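You operate a simulated robot arm through the tools that you are given. There is no shell and no other tool. Be economical: measure what you need, move in short steps, check, and stop when the job is done.

You are at the controls of a simulated two-armed robot. One attempt, no reset.

## Task
Take the sponge dabber on the top of the narrow table and put it away on the top of the seal bench. Fetch the orange spacer block and set it on the shelf under the narrow table. Take the click wrench and put it on the top of the orange-legged bench. Take the orange tag and leave it on top of the black door latch on the top of the orange-legged bench. Open the left drawer, take the green plug from the inside of the left drawer and put it on top of the carton on the top of the store bench, then shut the drawer. Pick up the seal roller with one hand, pass it to the other hand and put it on the top of the store bench. Any order will do. Set down upright: sponge dabber, orange spacer block.
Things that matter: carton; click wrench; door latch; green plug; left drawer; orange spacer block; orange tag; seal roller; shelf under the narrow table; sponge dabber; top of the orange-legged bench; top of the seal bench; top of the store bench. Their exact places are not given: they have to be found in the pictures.

It is judged by the outcome, as a careful person would: the job done as asked, and still so three seconds after it is handed in. It fails if anything else is knocked over, pushed out of place, dropped, spilled or broken. A push-on lid holds only when it is set on centred and level and pressed home; a screw cap is set on level and turned clockwise until tight.

## Robot
Two 7-joint arms with two-finger parallel grippers on one trunk, on a base that drives. Base frame: it is fixed to the floor where the robot stands at the start and does not move with it; the origin is under the middle of the robot, x ahead of it, y to its left, z up; the surface under the hand at the start is at about z = 52.3. Lengths are in cm, angles in rad, forces in N, time in s.
The left shoulder is at the start at [7.1, 15.6, 100.5], the right one opposite. Places, roughly: carton [-125, 300, 100]; click wrench [75, -25, 100]; door latch [150, -300, 75]; green plug [-125, 250, 75]; left drawer [-130, 260, 70]; orange spacer block (5x5x7 cm) [50, -10, 80]; orange tag [125, -300, 75]; seal roller (5x4x18 cm) [170, 360, 60]; shelf under the narrow table [70, 0, 30]; sponge dabber (5x5x8 cm) [50, 0, 80]; top of the orange-legged bench [130, -280, 80]; top of the seal bench [850, 300, 90]; top of the store bench [-130, 280, 90]. Payload 3.91 kg a hand.
The TCP of each hand is the grasp point between the finger pads, 3 cm short of the fingertips. In the tool frame z runs along the fingers and y along their closing line. Largest opening 11 cm; finger width 2, thickness 1; the body of the gripper, 4.8 by 11.2 cm, starts 5.5 cm behind the TCP.
Orientation is that of the tool frame in the base frame, as a unit quaternion [w, x, y, z]. With the fingers straight down and closing along the base's y, the tool's x points along the base's -x, its y along +y and its z along -z.

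## Interface
- The arms move only by the tool move_arm. It takes "left_series", "right_series" or both (then of equal length, played together; a hand with none holds still); each is a list of rows, each a list of 7 numbers: the finger opening in cm, from 0 to 11, then the shift along the base's x, y, z in cm, then the turn, a rotation vector about the base's x, y, z in rad. In form: [[fingers, x, y, z, ax, ay, az], ...]. A call has 1 to 10 rows; each row is the pose to reach, as a shift and turn from the pose commanded when the call began. Rows are played at 5 a second. More than 5 cm and 0.15 rad between two rows, or a gripper value outside its range, and nothing of the call is played. Where a pose cannot be reached the arm comes as near as it can. A force on the tool above 40 N (or 10 N above the force at the start of the call, whichever is more), or a blocked arm, ends the call early, and 0.2 s more pass. Each finger travels about 10.8 cm/s and halts on what it meets, pressing with about 25 N; the grip force reading is that of the motor and also rises with nothing between the fingers. The clock runs only during rows and for 0.2 s after the last one: add rows that repeat a pose to give the fingers time. It gives the time, the measured TCP pose, the force on the tool (base axes), the opening and the grip force at its end, in the units of the frame above (readings bear some noise), with the torque about the TCP (base axes, N m) and any sound that the robot's microphone picked up.
- Cameras (640 x 400 px; columns grow to the right, rows downward): "scene" is now at [13.88, -1.98, 124.33]; the picture's right is [-0.23, -0.97, 0.00], its down [-0.46, 0.11, -0.88] and it looks along [0.86, -0.20, -0.47] (base axes); focal length 237 px, centre (320, 200). "left" rides on the left gripper at [7.2, -1.7, -10.3] in its tool frame; the picture's right is [0.23, 0.97, 0.00], its down [-0.76, 0.18, -0.62] and it looks along [-0.61, 0.14, 0.78] (tool axes); focal length 222 px, centre (320, 200). "right" rides on the right gripper at [7.2, 1.7, -10.3] in its tool frame; the picture's right is [-0.23, 0.97, 0.00], its down [-0.76, -0.18, -0.62] and it looks along [-0.61, -0.14, 0.78] (tool axes); focal length 222 px, centre (320, 200).
- snapshot(camera): a new picture of that camera. The clock stands still meanwhile.
- raise_lower(by): slides the trunk up (or, below 0, down) by that many cm; the arms and the scene camera ride with it, the base frame stays. It gives what a move gives, with no picture.
- steer(legs): drives the robot by 1 to 6 legs, each [ahead, left, turn to the left] in cm, cm and rad, along the robot's own axes; the way and the turn of a leg run together, so that a leg with both is an arc; at most 150 cm and 3.142 rad a leg. The arms and the cameras ride along, it lands a little off, and it stops where it bumps. It gives what a move gives.
- turn_head(pan, tilt): turns the head with the scene camera to pan (to the left, within 1.501 rad either way) and tilt (down, from -0.506 to 1.204), counted from straight ahead of the robot. It gives what a move gives.
- pixel_to_xyz(camera, pixels): for up to 12 pixels [column, row] of the newest picture of that camera ("zoom" is the newest enlarged one), the place [x, y, z] in the base frame of the surface seen there, good to about 0.2 cm. The clock stands still meanwhile.
- enlarge(camera, box): a new picture of the part [left, top, right, bottom] of that camera's present view, enlarged. The clock stands still meanwhile.
- finish_job(): hands the job in; it is judged then, once.

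Keep the steps short. Do not move on a guess: measure, check each grasp and each placing, and mend mistakes. In all there are 145 turns and 182 pictures (those below and enlarged ones count). Leave the grippers open and the arms clear of the work at the hand-in unless told otherwise, and finish with a single line.

The tools are called after "Emit:" as name(argument=value, ...) on one line, values as JSON. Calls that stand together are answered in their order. move_arm: Moves the arms, as the interface text tells. Its arguments: {"type":"object","properties":{"left_series":{"type":"array","items":{"type":"array","items":{"type":"number"}}},"right_series":{"type":"array","items":{"type":"array","items":{"type":"number"}}}},"required":[]} The other tools are called the same way: raise_lower (by) slides the trunk up or down; steer (legs) drives the base; turn_head (pan, tilt) turns the head that bears the scene camera; snapshot (camera) takes a picture; pixel_to_xyz (camera, pixels) gives the place of the surface under pixels of a picture; enlarge (camera, box) takes an enlarged picture of a part of a camera's view; finish_job () hands the job in.

At the start:

```text
time_s: 0.0
left_tool_pos: [69.44, 16.7, 107.32]
left_tool_rot: [0.0, 0.0, 1.0, 0.0]
left_wrist_force: [-0.9, 0.2, -0.4]
left_moment: [0.01, 0.01, 0.03]
left_opening: 10.99
left_grasp_force: 0.2
right_tool_pos: [73.66, -42.97, 113.85]
right_tool_rot: [-0.001, 0.0, 1.0, 0.0]
right_wrist_force: [0.2, 0.8, -0.7]
right_moment: [0.03, 0.02, -0.01]
right_opening: 10.99
right_grasp_force: 0.1
trunk travel left (down, up): [-45.0, 49.0]
robot x, y, heading: [-0.06, 0.0, 0.001]
head pan, tilt: [-0.234, 0.49]
```

scene: 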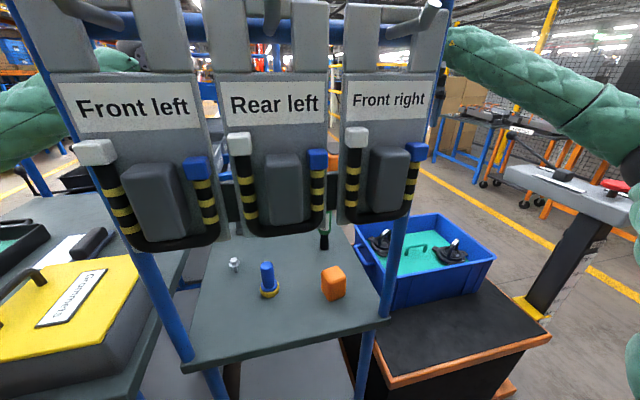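
right: 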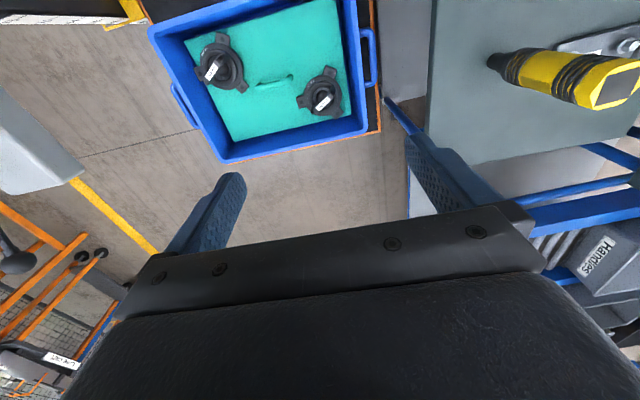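
left: 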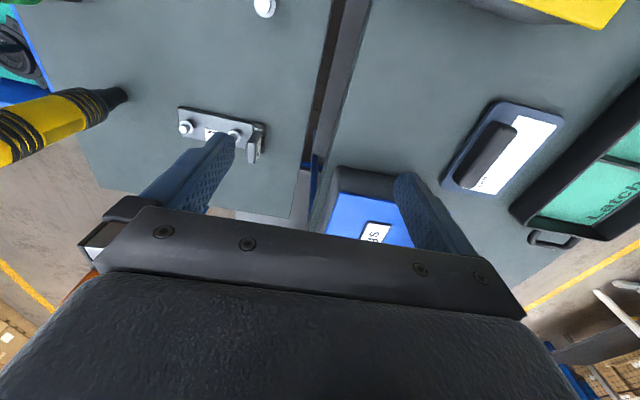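

I see the narrow table ahead with hanging panels above it. First I'll measure the main points in the first pictures and take enlarged views.

Emit:
enlarge(camera="scene", box=[180, 200, 400, 340])

Emit:
pixel_to_xyz(camera="scene", pixels=[[268, 264], [268, 292], [334, 268], [333, 285], [234, 264], [325, 235], [285, 320], [190, 362], [380, 318], [285, 190], [280, 235], [375, 215]])

Emit:
pixel_to_xyz(camera="right", pixels=[[500, 62], [560, 72], [615, 85], [590, 45], [630, 45], [460, 130], [440, 20], [270, 90]])

Emit:
pixel_to_xyz(camera="left", pixels=[[115, 97], [60, 112], [20, 130], [185, 125], [250, 140], [265, 5], [250, 60], [490, 150], [100, 180], [300, 200]])

```text
2.86 times, centred on (290, 270) of scene
```

zoom: 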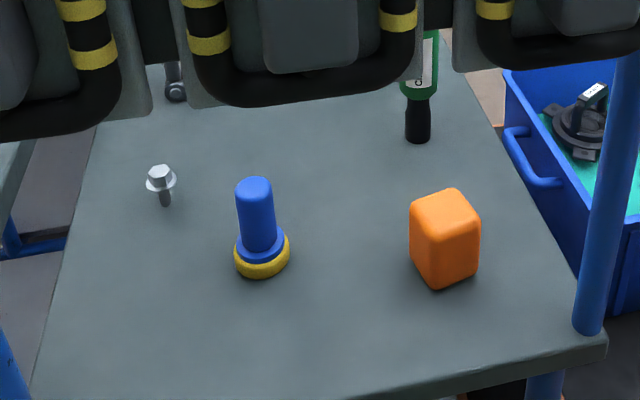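

```text
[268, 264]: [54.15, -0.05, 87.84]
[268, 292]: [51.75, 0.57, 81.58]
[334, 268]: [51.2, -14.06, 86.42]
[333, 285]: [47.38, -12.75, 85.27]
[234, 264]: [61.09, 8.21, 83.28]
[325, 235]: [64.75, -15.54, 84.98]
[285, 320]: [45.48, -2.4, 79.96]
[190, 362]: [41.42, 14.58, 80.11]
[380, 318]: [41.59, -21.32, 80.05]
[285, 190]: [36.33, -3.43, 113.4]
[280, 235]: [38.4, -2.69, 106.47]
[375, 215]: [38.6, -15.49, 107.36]
```

```text
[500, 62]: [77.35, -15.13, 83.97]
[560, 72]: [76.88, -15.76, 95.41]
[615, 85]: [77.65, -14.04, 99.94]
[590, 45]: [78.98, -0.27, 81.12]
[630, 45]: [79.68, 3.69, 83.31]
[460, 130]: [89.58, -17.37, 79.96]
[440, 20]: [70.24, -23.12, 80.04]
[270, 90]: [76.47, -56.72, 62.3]
```

```text
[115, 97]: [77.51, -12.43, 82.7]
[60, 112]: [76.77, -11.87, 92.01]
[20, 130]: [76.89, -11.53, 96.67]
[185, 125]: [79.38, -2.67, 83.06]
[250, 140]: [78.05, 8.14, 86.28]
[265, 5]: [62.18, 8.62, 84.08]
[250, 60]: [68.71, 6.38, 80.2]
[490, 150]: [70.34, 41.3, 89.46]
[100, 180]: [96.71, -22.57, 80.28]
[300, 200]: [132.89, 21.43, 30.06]
```

The table top is at z≈80, with panels hanging over its front edge. Next I'll look around with the head: tilted up for the rack, then right.

Emit:
turn_head(pan=0.0, tilt=-0.1)

Emit:
snapshot(camera="scene")

Emit:
turn_head(pan=-1.0, tilt=0.3)

Emit:
snapshot(camera="scene")

Emit:
turn_head(pan=1.0, tilt=0.3)

Emit:
snapshot(camera="scene")

```text
time_s: 1.0
left_tool_pos: [69.5, 16.71, 107.37]
left_tool_rot: [-0.001, 0.0, 1.0, 0.0]
left_wrist_force: [0.1, -0.2, 0.3]
left_moment: [-0.02, 0.01, 0.0]
left_opening: 10.99
left_grasp_force: 0.1
right_tool_pos: [73.78, -43.05, 113.82]
right_tool_rot: [0.0, 0.001, 1.0, 0.0]
right_wrist_force: [-0.4, 0.5, -0.2]
right_moment: [0.03, 0.03, -0.01]
right_opening: 10.98
right_grasp_force: 0.0
trunk travel left (down, up): [-45.0, 49.0]
robot x, y, heading: [0.13, -0.22, 0.003]
head pan, tilt: [0.0, -0.099]
```

```text
177 pictures are left
```

scene: 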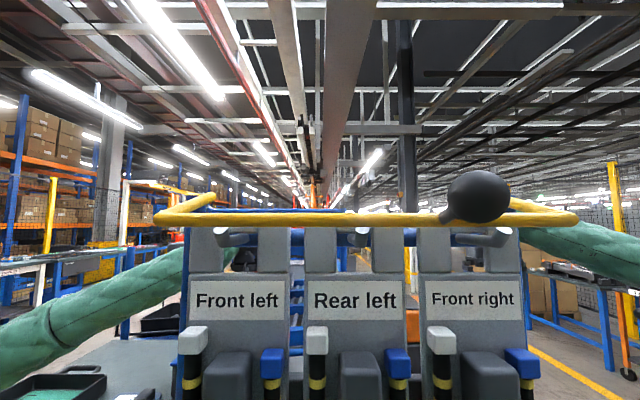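

```text
time_s: 2.3
left_tool_pos: [69.4, 16.66, 107.39]
left_tool_rot: [0.0, 0.0, 1.0, 0.0]
left_wrist_force: [0.6, -0.2, 0.0]
left_moment: [-0.03, 0.0, -0.02]
left_opening: 11.01
left_grasp_force: 0.1
right_tool_pos: [73.73, -43.01, 113.83]
right_tool_rot: [-0.001, 0.0, 1.0, 0.0]
right_wrist_force: [-0.3, 0.4, 0.2]
right_moment: [-0.01, 0.02, -0.01]
right_opening: 11.0
right_grasp_force: 0.1
trunk travel left (down, up): [-45.0, 49.0]
robot x, y, heading: [-0.08, 0.07, 0.005]
head pan, tilt: [-1.0, 0.3]
```

```text
176 pictures are left
```

scene: 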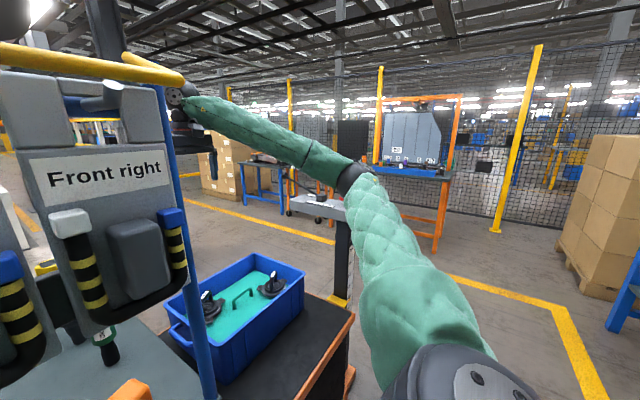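

```text
time_s: 4.2
left_tool_pos: [69.4, 16.75, 107.48]
left_tool_rot: [0.001, -0.001, 1.0, 0.0]
left_wrist_force: [-0.3, 0.5, -0.5]
left_moment: [0.02, -0.01, -0.01]
left_opening: 11.01
left_grasp_force: 0.1
right_tool_pos: [73.76, -43.04, 113.76]
right_tool_rot: [0.0, -0.001, 1.0, 0.0]
right_wrist_force: [0.4, -0.1, 0.0]
right_moment: [-0.03, 0.0, 0.01]
right_opening: 11.0
right_grasp_force: 0.0
trunk travel left (down, up): [-45.0, 49.0]
robot x, y, heading: [-0.14, -0.1, 0.0]
head pan, tilt: [1.0, 0.3]
```

```text
175 pictures are left
```

scene: 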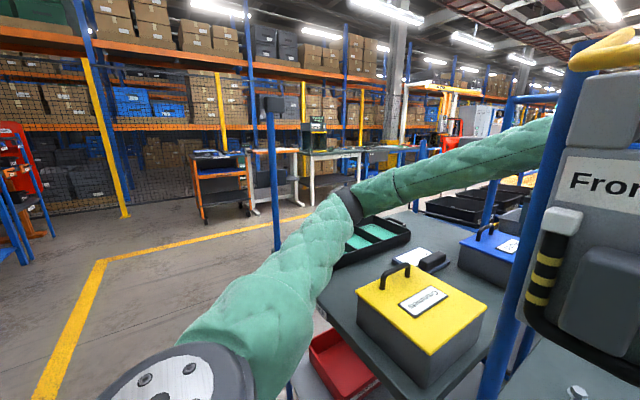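

I'll measure obstacles to the left before moving the left hand out, and look at the rear area through the wrist cameras again.

Emit:
pixel_to_xyz(camera="scene", pixels=[[420, 290], [395, 270], [485, 300], [410, 245], [370, 245], [490, 245], [560, 100], [500, 360], [600, 50], [345, 260], [440, 195], [577, 390]])

Emit:
move_arm(left_series=[[11, 0, 5, 0, 0, 0, 0], [11, 0, 10, 0, 0, 0, 0], [11, 0, 15, 0, 0, 0, 0]])

Emit:
snapshot(camera="left")

```text
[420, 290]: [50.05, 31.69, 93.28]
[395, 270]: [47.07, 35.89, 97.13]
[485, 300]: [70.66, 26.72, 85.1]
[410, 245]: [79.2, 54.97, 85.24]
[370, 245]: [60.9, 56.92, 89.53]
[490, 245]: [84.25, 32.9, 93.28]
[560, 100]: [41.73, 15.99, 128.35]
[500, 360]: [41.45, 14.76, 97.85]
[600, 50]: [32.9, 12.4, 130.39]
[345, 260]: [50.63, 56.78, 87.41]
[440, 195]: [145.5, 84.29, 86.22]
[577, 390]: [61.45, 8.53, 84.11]
```

```text
time_s: 5.0
left_tool_pos: [69.59, 31.78, 107.25]
left_tool_rot: [0.0, 0.0, 1.0, -0.001]
left_wrist_force: [-1.1, 0.0, -0.8]
left_moment: [0.02, 0.01, -0.02]
left_opening: 10.98
left_grasp_force: 0.1
right_tool_pos: [73.67, -42.99, 114.04]
right_tool_rot: [-0.001, -0.001, 1.0, 0.0]
right_wrist_force: [0.4, 0.2, 0.1]
right_moment: [-0.02, 0.0, 0.0]
right_opening: 11.02
right_grasp_force: 0.1
trunk travel left (down, up): [-45.0, 49.0]
robot x, y, heading: [0.08, -0.15, -0.005]
head pan, tilt: [1.0, 0.3]
```

```text
174 pictures are left
```

left: 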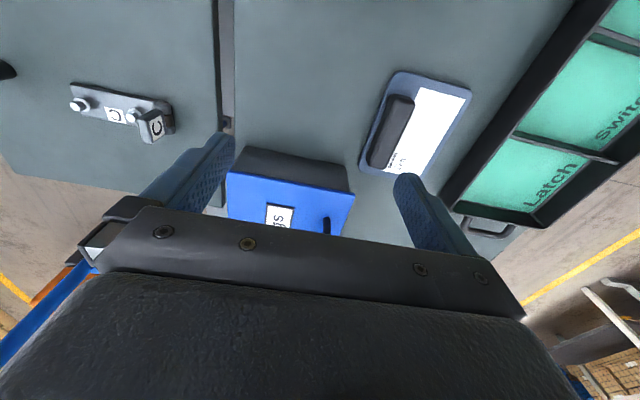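

The left hand is now clear at y≈32 and above the yellow box handle (z≈98). I'll back straight out 70 cm and look at the whole table.

Emit:
steer(legs=[[-70, 0, 0]])

Emit:
turn_head(pan=0.0, tilt=0.4)

Emit:
snapshot(camera="scene")

```text
time_s: 8.2
left_tool_pos: [11.83, 29.69, 108.69]
left_tool_rot: [0.011, 0.044, 0.999, -0.001]
left_wrist_force: [-0.8, 0.6, 0.9]
left_moment: [0.01, -0.03, -0.01]
left_opening: 10.99
left_grasp_force: 0.0
right_tool_pos: [9.16, -45.45, 115.4]
right_tool_rot: [0.01, 0.046, 0.999, -0.001]
right_wrist_force: [0.5, 0.1, 0.4]
right_moment: [0.03, 0.0, -0.01]
right_opening: 10.98
right_grasp_force: 0.2
trunk travel left (down, up): [-45.0, 49.0]
robot x, y, heading: [-58.59, 3.71, -0.094]
head pan, tilt: [1.0, 0.3]
stopped in leg 1: the robot was blocked; the commanded pose is now the measured one
```

```text
time_s: 9.5
left_tool_pos: [12.25, 29.55, 108.34]
left_tool_rot: [0.008, 0.044, 0.999, 0.0]
left_wrist_force: [0.4, -0.2, -0.1]
left_moment: [0.01, 0.01, 0.06]
left_opening: 11.01
left_grasp_force: 0.1
right_tool_pos: [9.4, -45.56, 114.9]
right_tool_rot: [0.008, 0.046, 0.999, -0.001]
right_wrist_force: [0.1, 0.3, 0.5]
right_moment: [-0.03, -0.01, 0.0]
right_opening: 10.99
right_grasp_force: 0.0
trunk travel left (down, up): [-45.0, 49.0]
robot x, y, heading: [-58.78, 3.89, -0.086]
head pan, tilt: [0.0, 0.4]
```

```text
173 pictures are left
```

scene: 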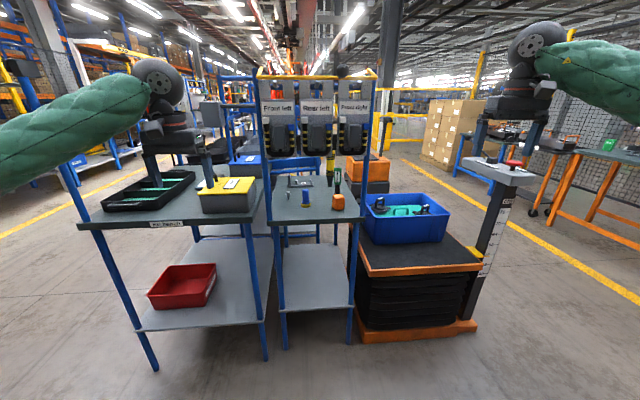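

Something behind me stopped the base. I'll look back to both sides.

Emit:
turn_head(pan=1.5, tilt=0.5)

Emit:
snapshot(camera="scene")

Emit:
turn_head(pan=-1.5, tilt=0.5)

Emit:
snapshot(camera="scene")

```text
time_s: 11.1
left_tool_pos: [12.1, 29.64, 108.38]
left_tool_rot: [0.008, 0.043, 0.999, -0.001]
left_wrist_force: [-0.6, -0.1, -0.2]
left_moment: [-0.04, -0.01, 0.01]
left_opening: 11.01
left_grasp_force: 0.0
right_tool_pos: [9.43, -45.37, 114.91]
right_tool_rot: [0.009, 0.045, 0.999, 0.0]
right_wrist_force: [-0.1, -0.6, -0.3]
right_moment: [0.01, 0.04, 0.03]
right_opening: 10.98
right_grasp_force: 0.1
trunk travel left (down, up): [-45.0, 49.0]
robot x, y, heading: [-58.68, 3.79, -0.082]
head pan, tilt: [1.499, 0.499]
```

```text
172 pictures are left
```

scene: 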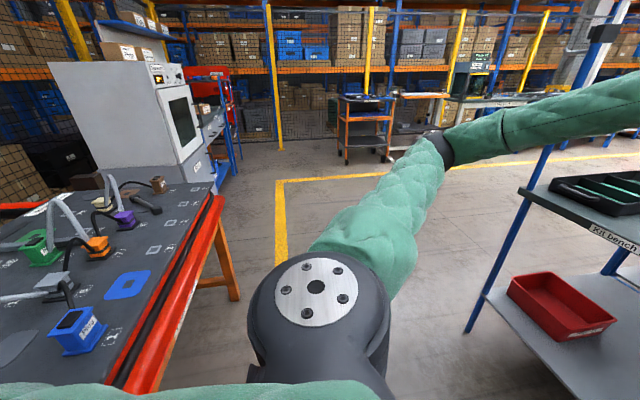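

```text
time_s: 13.7
left_tool_pos: [12.02, 29.57, 108.45]
left_tool_rot: [0.007, 0.044, 0.999, 0.0]
left_wrist_force: [0.7, 0.1, 0.2]
left_moment: [-0.04, 0.01, 0.01]
left_opening: 10.99
left_grasp_force: 0.0
right_tool_pos: [9.42, -45.35, 115.04]
right_tool_rot: [0.007, 0.044, 0.999, -0.001]
right_wrist_force: [-0.3, -0.8, 0.4]
right_moment: [0.01, 0.01, 0.0]
right_opening: 11.02
right_grasp_force: 0.1
trunk travel left (down, up): [-45.0, 49.0]
robot x, y, heading: [-58.66, 4.02, -0.083]
head pan, tilt: [-1.499, 0.499]
```

```text
171 pictures are left
```

scene: 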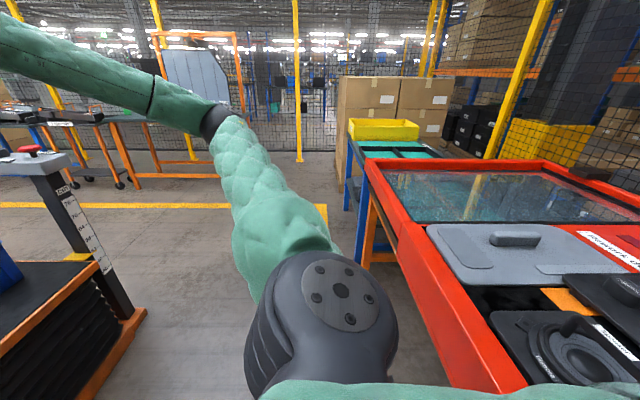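

A long red-framed line table is behind me; I only touched it. I'll move 10 cm ahead, straighten, and enlarge the narrow table.

Emit:
steer(legs=[[8, 0, 0], [0, 0, 0.083]])

Emit:
turn_head(pan=-0.03, tilt=0.4)

Emit:
enlarge(camera="scene", box=[240, 60, 400, 240])

```text
time_s: 14.3
left_tool_pos: [9.65, 29.95, 110.2]
left_tool_rot: [0.023, 0.041, 0.999, 0.0]
left_wrist_force: [-1.2, -0.2, 0.0]
left_moment: [-0.01, -0.08, 0.02]
left_opening: 11.0
left_grasp_force: 0.0
right_tool_pos: [7.14, -44.89, 116.92]
right_tool_rot: [0.023, 0.043, 0.999, 0.0]
right_wrist_force: [-1.2, -0.8, 1.3]
right_moment: [-0.01, -0.09, -0.04]
right_opening: 11.0
right_grasp_force: 0.1
trunk travel left (down, up): [-45.0, 49.0]
robot x, y, heading: [-58.03, 3.99, -0.086]
head pan, tilt: [-1.499, 0.499]
stopped in leg 1: the robot was blocked; the commanded pose is now the measured one
```

```text
time_s: 15.9
left_tool_pos: [10.42, 30.03, 109.42]
left_tool_rot: [0.017, 0.041, 0.999, -0.001]
left_wrist_force: [0.2, 0.2, -0.4]
left_moment: [0.0, 0.01, 0.01]
left_opening: 11.01
left_grasp_force: 0.0
right_tool_pos: [8.0, -45.05, 116.34]
right_tool_rot: [0.017, 0.043, 0.999, -0.001]
right_wrist_force: [0.0, 0.1, -0.5]
right_moment: [-0.01, 0.0, -0.01]
right_opening: 10.99
right_grasp_force: 0.1
trunk travel left (down, up): [-45.0, 49.0]
robot x, y, heading: [-58.16, 3.79, -0.087]
head pan, tilt: [-0.03, 0.4]
```

```text
2.22 times, centred on (320, 150) of scene
```

zoom: 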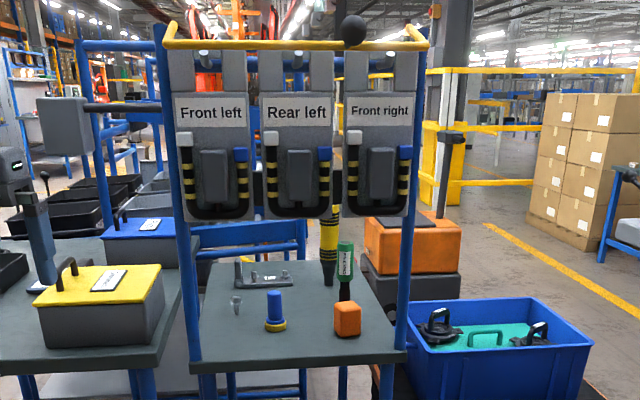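

Forward is blocked as well and the robot is pitched nose-up about 2 degrees. I'll look down at the floor by the base.

Emit:
turn_head(pan=0.0, tilt=1.2)

Emit:
snapshot(camera="scene")

Emit:
turn_head(pan=1.5, tilt=1.2)

Emit:
snapshot(camera="scene")

Emit:
turn_head(pan=-1.5, tilt=1.2)

Emit:
snapshot(camera="scene")

```text
time_s: 17.0
left_tool_pos: [10.27, 30.04, 109.59]
left_tool_rot: [0.018, 0.041, 0.999, -0.001]
left_wrist_force: [-0.9, -0.6, 0.3]
left_moment: [0.02, 0.03, 0.01]
left_opening: 11.01
left_grasp_force: 0.0
right_tool_pos: [8.03, -44.92, 116.3]
right_tool_rot: [0.017, 0.042, 0.999, 0.0]
right_wrist_force: [-0.3, -0.2, -0.7]
right_moment: [0.02, 0.01, 0.0]
right_opening: 11.01
right_grasp_force: 0.1
trunk travel left (down, up): [-45.0, 49.0]
robot x, y, heading: [-57.95, 3.62, -0.082]
head pan, tilt: [0.0, 1.201]
```

```text
169 pictures are left
```

scene: 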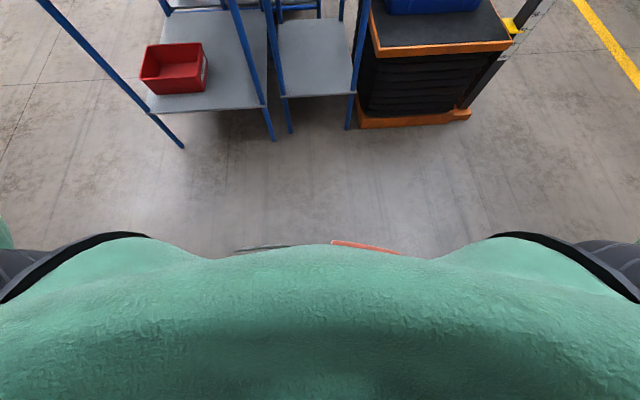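

```text
time_s: 18.6
left_tool_pos: [10.41, 30.19, 109.57]
left_tool_rot: [0.018, 0.041, 0.999, -0.001]
left_wrist_force: [-0.2, 0.6, 0.0]
left_moment: [-0.01, -0.02, 0.0]
left_opening: 11.01
left_grasp_force: 0.1
right_tool_pos: [8.02, -44.9, 116.36]
right_tool_rot: [0.017, 0.042, 0.999, -0.001]
right_wrist_force: [0.1, 0.1, -0.9]
right_moment: [0.04, -0.02, 0.01]
right_opening: 11.01
right_grasp_force: 0.1
trunk travel left (down, up): [-45.0, 49.0]
robot x, y, heading: [-57.9, 4.05, -0.081]
head pan, tilt: [1.499, 1.201]
```

```text
168 pictures are left
```

scene: 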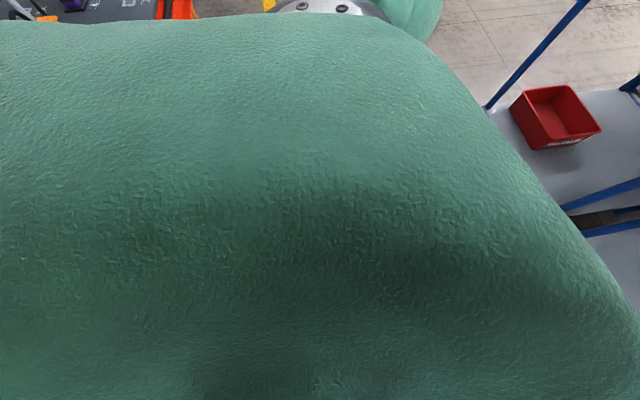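

```text
time_s: 21.2
left_tool_pos: [10.22, 30.02, 109.45]
left_tool_rot: [0.018, 0.041, 0.999, -0.001]
left_wrist_force: [-0.7, 0.1, -0.4]
left_moment: [0.0, -0.01, 0.0]
left_opening: 11.02
left_grasp_force: 0.0
right_tool_pos: [8.02, -44.9, 116.2]
right_tool_rot: [0.018, 0.042, 0.999, -0.001]
right_wrist_force: [-0.2, -0.4, -0.4]
right_moment: [0.0, 0.0, 0.0]
right_opening: 11.02
right_grasp_force: 0.0
trunk travel left (down, up): [-45.0, 49.0]
robot x, y, heading: [-57.96, 3.66, -0.088]
head pan, tilt: [-1.499, 1.201]
```

```text
167 pictures are left
```

scene: 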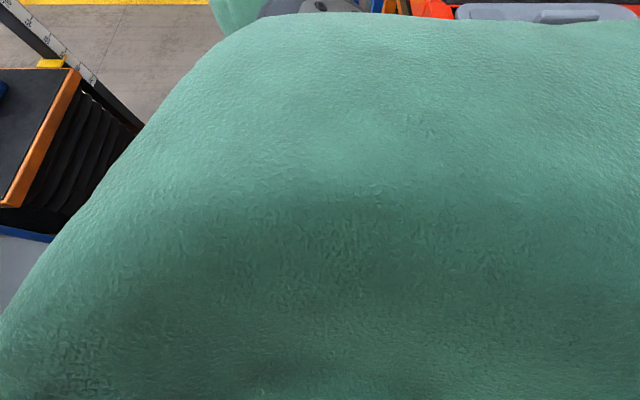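

Nothing is visible in front on the floor; I appear to be pressed against the line table's edge behind. I'll try a longer forward drive.

Emit:
steer(legs=[[20, 0, 0]])

```text
time_s: 22.8
left_tool_pos: [30.24, 28.19, 109.43]
left_tool_rot: [0.018, 0.042, 0.999, 0.0]
left_wrist_force: [0.2, 0.7, -0.2]
left_moment: [0.04, 0.0, 0.02]
left_opening: 11.01
left_grasp_force: 0.1
right_tool_pos: [27.73, -46.78, 116.12]
right_tool_rot: [0.016, 0.044, 0.999, 0.0]
right_wrist_force: [0.3, 0.2, 0.3]
right_moment: [-0.01, 0.04, 0.01]
right_opening: 10.98
right_grasp_force: 0.0
trunk travel left (down, up): [-45.0, 49.0]
robot x, y, heading: [-37.99, 2.45, -0.089]
head pan, tilt: [-1.499, 1.201]
```

Free now. I'll straighten up and take an enlarged front view to identify the yellow/black tool behind the panels.

Emit:
steer(legs=[[0, 0, 0.087], [0, -2, 0]])

Emit:
turn_head(pan=0.0, tilt=0.3)

Emit:
raise_lower(by=-20)

Emit:
enlarge(camera="scene", box=[220, 80, 420, 280])

```text
time_s: 24.1
left_tool_pos: [27.6, 31.89, 109.55]
left_tool_rot: [0.018, -0.001, 1.0, 0.0]
left_wrist_force: [-0.1, -0.9, 0.1]
left_moment: [0.02, 0.03, -0.01]
left_opening: 10.99
left_grasp_force: 0.0
right_tool_pos: [31.62, -43.04, 116.13]
right_tool_rot: [0.017, 0.0, 1.0, 0.001]
right_wrist_force: [0.2, 0.1, -0.3]
right_moment: [0.05, -0.01, 0.01]
right_opening: 11.02
right_grasp_force: 0.1
trunk travel left (down, up): [-45.0, 49.0]
robot x, y, heading: [-37.98, -0.16, 0.001]
head pan, tilt: [-1.499, 1.201]
```

```text
time_s: 25.7
left_tool_pos: [27.71, 32.01, 109.52]
left_tool_rot: [0.019, -0.001, 1.0, 0.001]
left_wrist_force: [0.3, -0.2, -0.2]
left_moment: [-0.05, -0.01, 0.02]
left_opening: 10.99
left_grasp_force: 0.1
right_tool_pos: [31.67, -42.98, 116.21]
right_tool_rot: [0.018, 0.001, 1.0, 0.001]
right_wrist_force: [-0.2, 0.7, -0.6]
right_moment: [-0.01, -0.03, 0.01]
right_opening: 10.99
right_grasp_force: 0.1
trunk travel left (down, up): [-45.0, 49.0]
robot x, y, heading: [-37.8, 0.28, 0.007]
head pan, tilt: [0.0, 0.3]
```

```text
time_s: 27.9
left_tool_pos: [27.59, 31.99, 89.52]
left_tool_rot: [0.018, -0.001, 1.0, 0.0]
left_wrist_force: [-0.5, 0.1, -0.4]
left_moment: [0.01, -0.04, -0.01]
left_opening: 11.02
left_grasp_force: 0.1
right_tool_pos: [31.55, -42.93, 96.25]
right_tool_rot: [0.017, 0.0, 1.0, 0.0]
right_wrist_force: [0.7, -1.0, -0.2]
right_moment: [0.0, -0.03, -0.03]
right_opening: 11.0
right_grasp_force: 0.0
trunk travel left (down, up): [-25.0, 69.0]
robot x, y, heading: [-37.98, 0.21, -0.001]
head pan, tilt: [0.0, 0.3]
```

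```text
2.00 times, centred on (320, 180) of scene
```

zoom: 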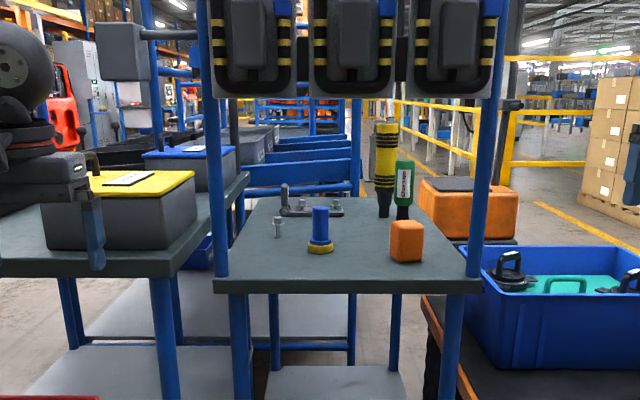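

Clear view now: yellow/black striped tool at zoom (386,170), green bottle at (404,190). I'll measure these.

Emit:
pixel_to_xyz(camera="zoom", pixels=[[386, 126], [386, 150], [384, 190], [384, 212], [404, 165], [404, 190], [403, 213], [319, 215], [319, 245], [407, 230], [407, 250], [340, 387]])

Emit:
enlarge(camera="scene", box=[315, 125, 385, 195])

Emit:
enlarge(camera="scene", box=[290, 60, 400, 150])

```text
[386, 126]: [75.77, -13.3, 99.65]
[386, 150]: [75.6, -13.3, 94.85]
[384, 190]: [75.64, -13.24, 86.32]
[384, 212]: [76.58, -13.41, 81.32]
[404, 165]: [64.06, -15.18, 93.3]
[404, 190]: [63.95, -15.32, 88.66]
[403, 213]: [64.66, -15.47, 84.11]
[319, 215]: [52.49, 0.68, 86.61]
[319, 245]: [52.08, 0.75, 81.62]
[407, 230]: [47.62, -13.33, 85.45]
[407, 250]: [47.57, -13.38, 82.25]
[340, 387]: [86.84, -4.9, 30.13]
```

```text
5.71 times, centred on (350, 160) of scene
```

zoom: 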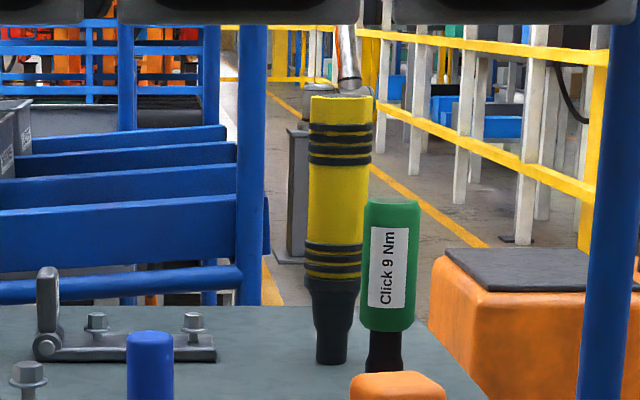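

```text
4.44 times, centred on (345, 105) of scene
```

zoom: 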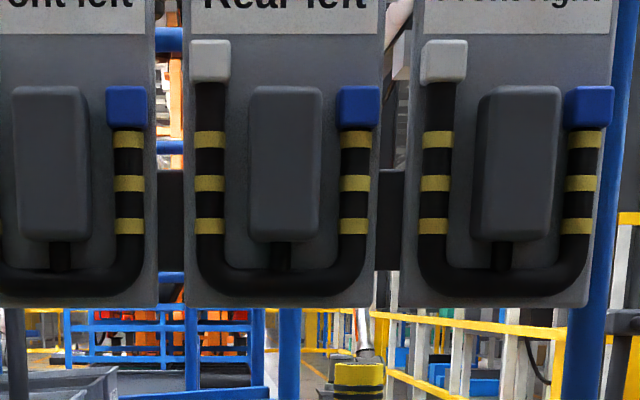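

The green tool labelled "Click 9 Nm" is the click wrench at (64.5,-15.3). The yellow one hangs from a metal arm; leave it. I'll measure the panel bottoms for clearance, table edge and posts.

Emit:
pixel_to_xyz(camera="zoom", pixels=[[90, 300], [280, 300], [500, 300], [285, 270], [280, 160], [585, 350], [500, 220], [15, 330]])

Emit:
snapshot(camera="scene")

Emit:
snapshot(camera="right")

```text
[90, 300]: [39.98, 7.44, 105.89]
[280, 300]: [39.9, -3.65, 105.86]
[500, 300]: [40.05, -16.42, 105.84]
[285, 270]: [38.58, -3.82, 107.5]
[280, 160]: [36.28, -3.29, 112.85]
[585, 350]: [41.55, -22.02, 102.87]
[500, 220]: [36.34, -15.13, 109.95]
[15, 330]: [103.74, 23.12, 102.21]
```

```text
163 pictures are left
```

scene: 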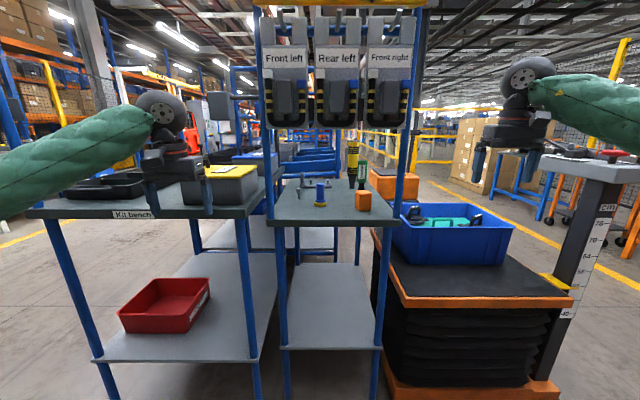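

```text
162 pictures are left
```

right: 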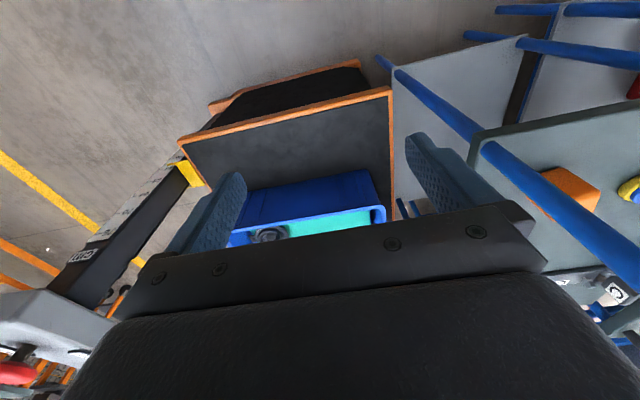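

Panel bottoms are at z≈105.5, the table at 80, giving a 25 cm gap. I'll reach in from the front with the hand pitched about 25° down. First I'll turn the right hand forward in front of the table at y≈-14, and the left hand out to the side.

Emit:
move_arm(right_series=[[11, -1, 3.6, -1.2, 0, -0.1375, 0], [11, -2, 7.2, -2.4, 0, -0.275, 0], [11, -3, 10.8, -3.6, 0, -0.4125, 0], [11, -4, 14.4, -4.8, 0, -0.55, 0], [11, -5, 18, -6, 0, -0.6875, 0], [11, -6, 21.6, -7.2, 0, -0.825, 0], [11, -6.5, 25.2, -8.4, 0, -0.9625, 0], [11, -7, 29, -9.5, 0, -1.1, 0]], left_series=[[11, -1, 0, 0, 0, -0.1375, 0], [11, -2, 0, 0, 0, -0.275, 0], [11, -3, 0, 0, 0, -0.4125, 0], [11, -4, 0, 0, 0, -0.55, 0], [11, -5, 0, 0, 0, -0.6875, 0], [11, -6, 0, 0, 0, -0.825, 0], [11, -6.5, 0, 0, 0, -0.9625, 0], [11, -7, 0, 0, 0, -1.1, 0]])

Emit:
snapshot(camera="right")

Emit:
turn_head(pan=0.0, tilt=0.55)

Emit:
snapshot(camera="scene")

```text
time_s: 29.7
left_tool_pos: [20.85, 31.98, 89.7]
left_tool_rot: [0.539, 0.0, 0.843, -0.001]
left_wrist_force: [-0.1, -0.3, -0.3]
left_moment: [0.02, -0.01, -0.01]
left_opening: 10.99
left_grasp_force: 0.1
right_tool_pos: [24.59, -13.85, 86.69]
right_tool_rot: [0.539, 0.001, 0.842, 0.0]
right_wrist_force: [-0.4, -0.2, -0.6]
right_moment: [-0.03, 0.01, 0.02]
right_opening: 11.0
right_grasp_force: 0.0
trunk travel left (down, up): [-25.0, 69.0]
robot x, y, heading: [-38.27, -0.15, -0.002]
head pan, tilt: [0.0, 0.3]
```

```text
161 pictures are left
```

right: 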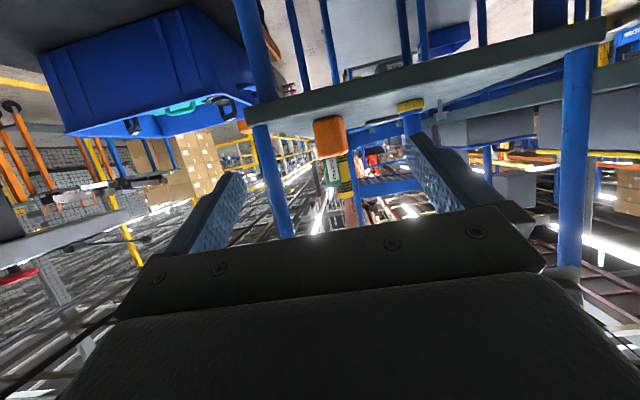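

```text
time_s: 30.5
left_tool_pos: [20.8, 32.09, 89.69]
left_tool_rot: [0.538, -0.001, 0.843, 0.0]
left_wrist_force: [1.1, 0.9, -0.1]
left_moment: [-0.04, -0.01, -0.03]
left_opening: 11.0
left_grasp_force: 0.2
right_tool_pos: [24.58, -13.75, 86.66]
right_tool_rot: [0.537, 0.0, 0.844, 0.0]
right_wrist_force: [-0.1, 0.6, -0.2]
right_moment: [-0.01, 0.0, 0.01]
right_opening: 10.98
right_grasp_force: 0.1
trunk travel left (down, up): [-25.0, 69.0]
robot x, y, heading: [-38.02, 0.12, 0.001]
head pan, tilt: [0.0, 0.55]
```

```text
160 pictures are left
```

scene: 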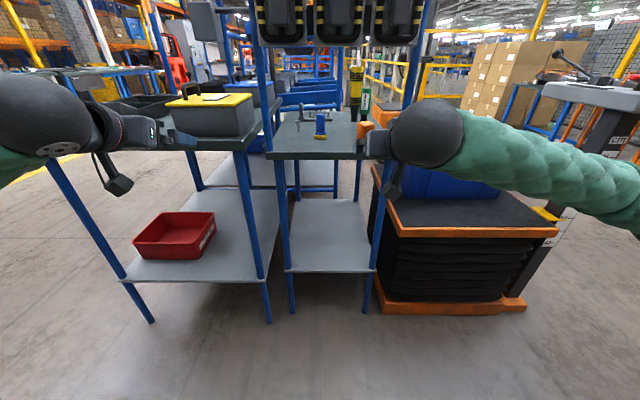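

The hand pitches nicely, but the forearm comes in from the right, so I must watch the right post (41.5,-22). I'll get the block's outline precisely first.

Emit:
enlarge(camera="scene", box=[285, 80, 395, 170])

```text
4.44 times, centred on (340, 125) of scene
```

zoom: 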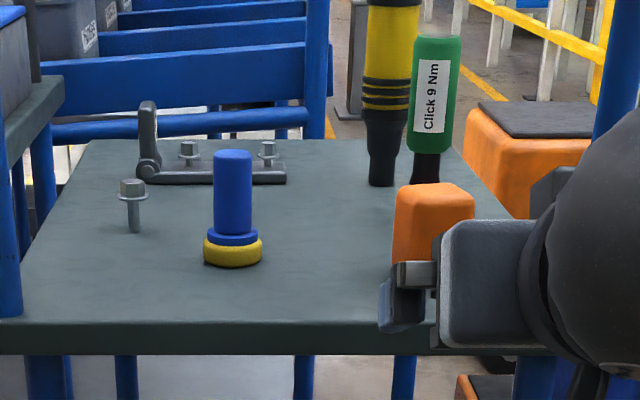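

Emit:
pixel_to_xyz(camera="zoom", pixels=[[402, 205], [412, 188], [458, 190], [468, 210], [435, 198], [405, 240], [440, 225], [466, 215], [232, 160], [232, 200], [222, 240], [246, 240]])

```text
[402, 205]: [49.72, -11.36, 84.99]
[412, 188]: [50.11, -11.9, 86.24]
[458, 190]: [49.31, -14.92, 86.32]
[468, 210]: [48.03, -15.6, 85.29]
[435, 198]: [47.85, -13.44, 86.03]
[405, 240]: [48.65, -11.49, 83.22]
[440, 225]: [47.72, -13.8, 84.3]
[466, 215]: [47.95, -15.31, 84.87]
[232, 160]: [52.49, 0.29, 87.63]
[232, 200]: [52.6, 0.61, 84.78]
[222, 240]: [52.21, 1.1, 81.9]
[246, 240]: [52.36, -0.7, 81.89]
```

Block centre ≈(50.1,-13.6), faces roughly aligned with the axes. I'll set pitch 30°, opening 8.5, drive 14 cm ahead and check.

Emit:
move_arm(right_series=[[9, 0, 0.1, 0, 0, 0.087, 0], [8.5, 0, 0.2, -0.5, 0, 0.087, 0], [8.5, 0, 0.2, -0.5, 0, 0.087, 0]])

Emit:
steer(legs=[[14, 0, 0]])

Emit:
turn_head(pan=-0.1, tilt=0.7)

Emit:
snapshot(camera="scene")

Emit:
snapshot(camera="right")

```text
time_s: 31.3
left_tool_pos: [20.75, 32.04, 89.69]
left_tool_rot: [0.537, -0.001, 0.844, -0.001]
left_wrist_force: [0.3, 0.5, 0.1]
left_moment: [0.0, 0.01, -0.02]
left_opening: 11.0
left_grasp_force: 0.1
right_tool_pos: [24.62, -13.57, 86.12]
right_tool_rot: [0.5, -0.001, 0.866, 0.001]
right_wrist_force: [-0.1, 1.0, 0.1]
right_moment: [0.0, -0.01, 0.04]
right_opening: 8.52
right_grasp_force: 0.1
trunk travel left (down, up): [-25.0, 69.0]
robot x, y, heading: [-38.21, 0.45, 0.004]
head pan, tilt: [0.0, 0.55]
```

```text
time_s: 32.6
left_tool_pos: [35.07, 32.36, 89.76]
left_tool_rot: [0.538, -0.002, 0.843, 0.0]
left_wrist_force: [-0.4, 0.2, -0.2]
left_moment: [0.01, 0.0, 0.0]
left_opening: 11.0
left_grasp_force: 0.1
right_tool_pos: [39.08, -13.39, 86.1]
right_tool_rot: [0.501, -0.002, 0.866, 0.001]
right_wrist_force: [-0.5, -0.6, -0.2]
right_moment: [0.02, -0.04, 0.01]
right_opening: 8.47
right_grasp_force: 0.0
trunk travel left (down, up): [-25.0, 69.0]
robot x, y, heading: [-23.9, 0.27, 0.007]
head pan, tilt: [0.0, 0.55]
```

```text
time_s: 33.3
left_tool_pos: [35.04, 32.24, 89.6]
left_tool_rot: [0.537, -0.002, 0.843, 0.0]
left_wrist_force: [0.2, 0.0, -0.2]
left_moment: [-0.01, 0.03, -0.03]
left_opening: 11.01
left_grasp_force: 0.0
right_tool_pos: [39.01, -13.28, 86.19]
right_tool_rot: [0.501, -0.002, 0.865, 0.001]
right_wrist_force: [-0.5, -0.5, 0.1]
right_moment: [0.01, 0.01, -0.05]
right_opening: 8.52
right_grasp_force: 0.0
trunk travel left (down, up): [-25.0, 69.0]
robot x, y, heading: [-23.46, 0.2, 0.003]
head pan, tilt: [-0.099, 0.7]
```

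```text
158 pictures are left
```

scene: 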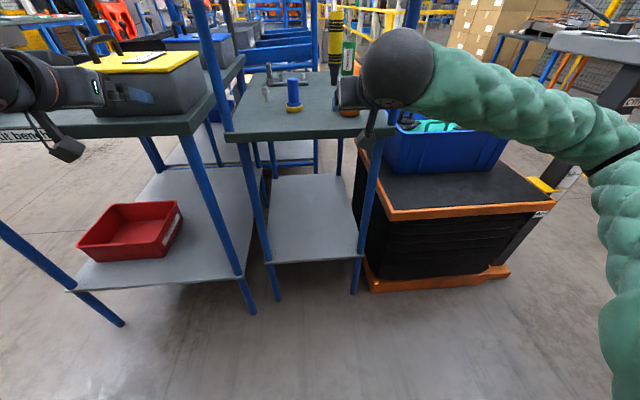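

```text
157 pictures are left
```

right: 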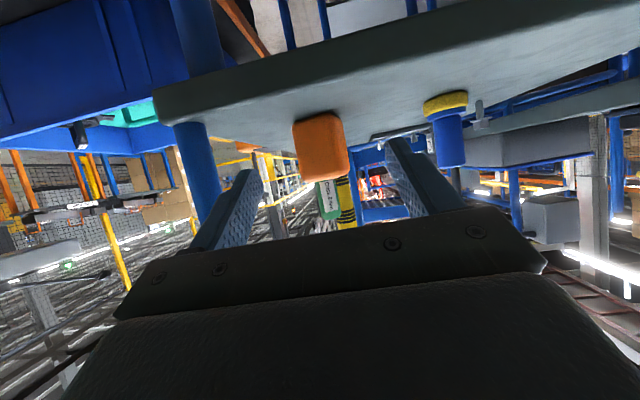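

Aligned in front of the block. I'll advance the right hand 11 cm in small steps, then close.

Emit:
move_arm(right_series=[[8.5, 3, -0.1, -0.1, 0, 0, 0], [8.5, 6, -0.2, -0.2, 0, 0, 0], [8.5, 9, -0.2, -0.3, 0, 0, 0], [8.5, 11, -0.2, -0.3, 0, 0, 0], [8.5, 11, -0.2, -0.3, 0, 0, 0]])

Emit:
snapshot(camera="right")

Emit:
enlarge(camera="scene", box=[250, 40, 420, 170])

```text
time_s: 34.5
left_tool_pos: [35.21, 32.31, 89.68]
left_tool_rot: [0.537, -0.002, 0.843, 0.0]
left_wrist_force: [0.0, -0.3, 0.0]
left_moment: [0.02, -0.01, 0.0]
left_opening: 11.01
left_grasp_force: 0.0
right_tool_pos: [49.88, -13.59, 85.85]
right_tool_rot: [0.501, -0.002, 0.865, 0.001]
right_wrist_force: [0.2, -1.1, 0.1]
right_moment: [0.02, 0.01, 0.0]
right_opening: 8.5
right_grasp_force: 0.1
trunk travel left (down, up): [-25.0, 69.0]
robot x, y, heading: [-23.92, -0.37, 0.003]
head pan, tilt: [-0.099, 0.7]
```

```text
156 pictures are left
```

right: 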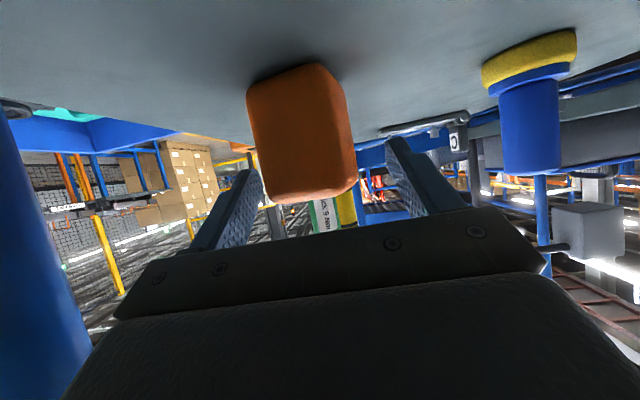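

```text
3.08 times, centred on (335, 105) of scene
```

zoom: 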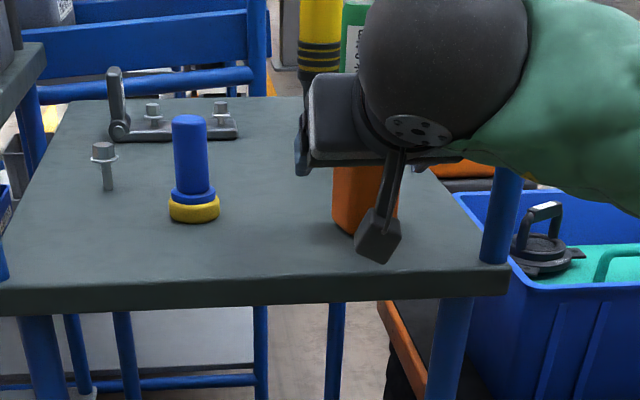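

The block looks nearer the -y finger in the wrist view. I'll measure.

Emit:
pixel_to_xyz(camera="right", pixels=[[265, 185], [268, 150], [350, 170], [345, 110], [300, 195], [300, 120], [252, 185], [395, 150]])

```text
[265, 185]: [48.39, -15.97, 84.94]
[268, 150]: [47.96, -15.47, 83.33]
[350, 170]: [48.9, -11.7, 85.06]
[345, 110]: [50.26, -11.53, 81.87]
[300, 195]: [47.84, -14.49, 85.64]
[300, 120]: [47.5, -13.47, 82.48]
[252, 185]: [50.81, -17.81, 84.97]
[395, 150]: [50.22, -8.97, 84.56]
```

Block spans y -16.2..-11.4; fingers span -17.8..-9.0. I'll shift -0.35 in y and close.

Emit:
move_arm(right_series=[[8.5, 0, -0.35, 0, 0, 0, 0], [6, 0, -0.35, 0, 0, 0, 0], [4, 0, -0.35, 0, 0, 0, 0], [4, 0, -0.35, 0, 0, 0, 0], [3.5, 0, -0.35, 0, 0, 0, 0], [3.5, 0, -0.35, 0, 0, 0, 0]])

Emit:
move_arm(right_series=[[3.5, 0, 0, 0.5, 0, 0, 0], [3.5, 0, 0, 1.5, 0, 0, 0], [3.5, 0, 0, 3, 0, 0, 0]])

Emit:
snapshot(camera="right")

```text
time_s: 35.9
left_tool_pos: [35.16, 32.34, 89.64]
left_tool_rot: [0.537, -0.002, 0.844, 0.0]
left_wrist_force: [0.4, 0.0, 0.0]
left_moment: [0.0, 0.0, 0.01]
left_opening: 11.01
left_grasp_force: 0.0
right_tool_pos: [49.91, -13.9, 85.83]
right_tool_rot: [0.501, -0.001, 0.866, 0.001]
right_wrist_force: [1.0, 1.0, 1.2]
right_moment: [-0.06, 0.05, 0.02]
right_opening: 4.5
right_grasp_force: 24.3
trunk travel left (down, up): [-25.0, 69.0]
robot x, y, heading: [-23.92, 0.2, 0.003]
head pan, tilt: [-0.099, 0.7]
```

```text
time_s: 36.7
left_tool_pos: [35.02, 32.3, 89.73]
left_tool_rot: [0.537, -0.002, 0.843, 0.0]
left_wrist_force: [0.2, 0.0, 0.0]
left_moment: [0.01, 0.02, 0.02]
left_opening: 11.01
left_grasp_force: 0.1
right_tool_pos: [50.07, -13.89, 88.8]
right_tool_rot: [0.501, -0.001, 0.866, 0.001]
right_wrist_force: [-0.3, -0.3, -0.1]
right_moment: [0.0, -0.04, 0.0]
right_opening: 4.47
right_grasp_force: 24.4
trunk travel left (down, up): [-25.0, 69.0]
robot x, y, heading: [-23.74, 0.37, 0.003]
head pan, tilt: [-0.099, 0.7]
```

```text
154 pictures are left
```

right: 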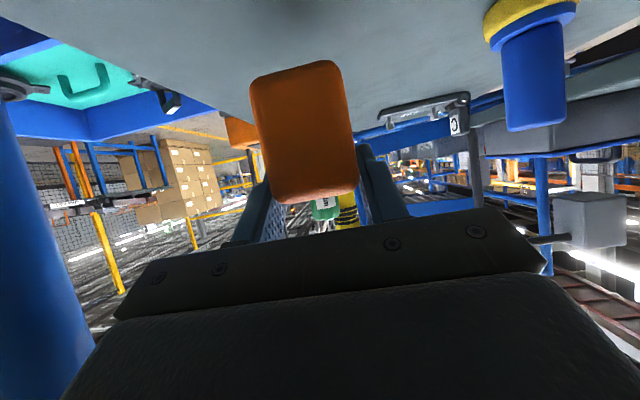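

Held (opening 4.5, steady) and lifted. I'll retract the hand out to x≈26, then lower the trunk fully.

Emit:
move_arm(right_series=[[3.5, -5, 0.5, 0, 0, 0, 0], [3.5, -10, 1, 0, 0, 0, 0], [3.5, -15, 1.5, 0, 0, 0, 0], [3.5, -20, 2, 0, 0, 0, 0], [3.5, -24, 3, 0, 0, 0, 0]])

Emit:
steer(legs=[[-6, 0, 0]])

Emit:
raise_lower(by=-24.5)

Emit:
snapshot(camera="scene")

```text
refused: row 1 steps farther than a row can; nothing moved
```

```text
time_s: 37.7
left_tool_pos: [28.95, 32.34, 89.74]
left_tool_rot: [0.537, -0.003, 0.843, 0.001]
left_wrist_force: [0.5, 0.7, 0.2]
left_moment: [-0.01, 0.03, 0.02]
left_opening: 11.0
left_grasp_force: 0.0
right_tool_pos: [43.93, -13.96, 88.85]
right_tool_rot: [0.501, -0.001, 0.865, 0.0]
right_wrist_force: [-0.5, 0.3, -0.6]
right_moment: [0.03, -0.02, 0.0]
right_opening: 4.46
right_grasp_force: 24.8
trunk travel left (down, up): [-25.0, 69.0]
robot x, y, heading: [-30.17, 0.44, 0.004]
head pan, tilt: [-0.099, 0.7]
```

```text
time_s: 38.7
left_tool_pos: [28.94, 32.31, 82.24]
left_tool_rot: [0.538, -0.003, 0.843, 0.001]
left_wrist_force: [-0.4, 0.3, 0.1]
left_moment: [-0.01, 0.0, -0.02]
left_opening: 10.99
left_grasp_force: 0.2
right_tool_pos: [43.85, -13.94, 82.37]
right_tool_rot: [0.508, 0.0, 0.861, 0.003]
right_wrist_force: [-2.9, 1.4, 14.2]
right_moment: [-0.32, -0.25, 0.02]
right_opening: 4.49
right_grasp_force: 25.1
trunk travel left (down, up): [-17.7, 76.3]
robot x, y, heading: [-29.59, 0.32, 0.007]
head pan, tilt: [-0.099, 0.7]
stopped: the force on the tool passed its limit at 72 N (the readings are from after the stop); the commanded pose is now the measured one
```

```text
153 pictures are left
```

scene: 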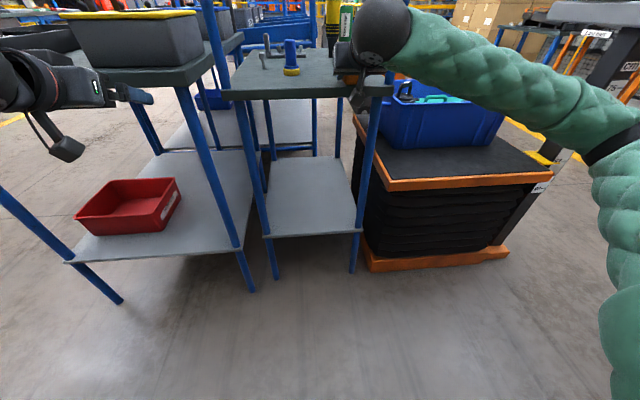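

A refused move let the trunk lower the block onto the table edge. I'll raise the trunk again and check the block and its grip.

Emit:
raise_lower(by=7)

Emit:
snapshot(camera="right")

Emit:
enlarge(camera="scene", box=[220, 10, 420, 150])

```text
time_s: 39.8
left_tool_pos: [29.1, 32.33, 89.27]
left_tool_rot: [0.537, -0.002, 0.843, 0.0]
left_wrist_force: [0.4, -0.8, 0.0]
left_moment: [0.0, 0.0, 0.01]
left_opening: 10.99
left_grasp_force: 0.0
right_tool_pos: [44.01, -13.89, 89.06]
right_tool_rot: [0.507, -0.001, 0.862, 0.003]
right_wrist_force: [-0.2, 0.8, -0.5]
right_moment: [-0.01, 0.03, 0.0]
right_opening: 4.49
right_grasp_force: 24.2
trunk travel left (down, up): [-24.7, 69.3]
robot x, y, heading: [-29.69, 0.12, 0.006]
head pan, tilt: [-0.099, 0.7]
```

```text
152 pictures are left
```

right: 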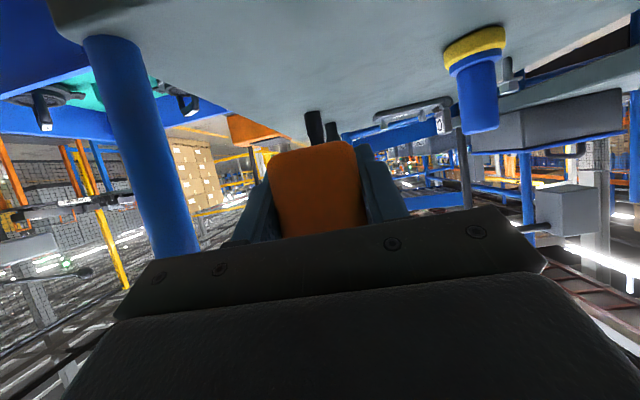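

```text
2.86 times, centred on (320, 80) of scene
```

zoom: 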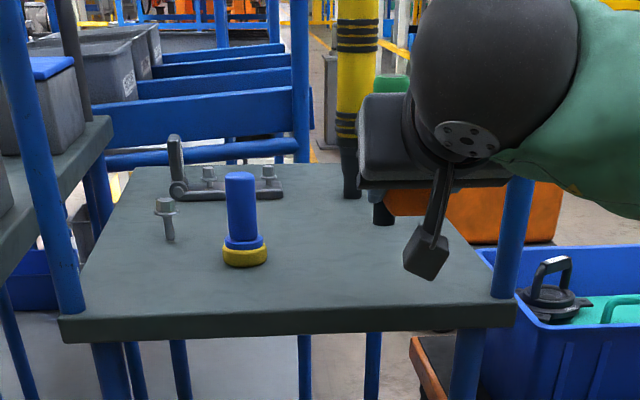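

The block slid up in the fingers but is still firmly held and its bottom was flat on the table (about 2.4 below the TCP). I'll retract the hand now.

Emit:
move_arm(right_series=[[3.5, -4, 1, 0, 0, 0, 0], [3.5, -8, 2, 0, 0, 0, 0], [3.5, -12, 3, 0, 0, 0, 0], [3.5, -16, 4, 0, 0, 0, 0], [3.5, -19, 5, 0, 0, 0, 0]])

```text
time_s: 41.0
left_tool_pos: [29.05, 32.39, 89.31]
left_tool_rot: [0.538, -0.002, 0.843, 0.0]
left_wrist_force: [0.7, 0.5, -0.1]
left_moment: [0.05, 0.01, 0.0]
left_opening: 10.97
left_grasp_force: 0.0
right_tool_pos: [25.21, -8.79, 89.54]
right_tool_rot: [0.506, 0.001, 0.862, 0.001]
right_wrist_force: [-0.1, -1.3, -1.0]
right_moment: [0.01, -0.01, -0.02]
right_opening: 4.48
right_grasp_force: 25.1
right hand out of reach, approached as far as the arm can: row 5
trunk travel left (down, up): [-24.7, 69.3]
robot x, y, heading: [-29.71, 0.5, 0.007]
head pan, tilt: [-0.099, 0.7]
```

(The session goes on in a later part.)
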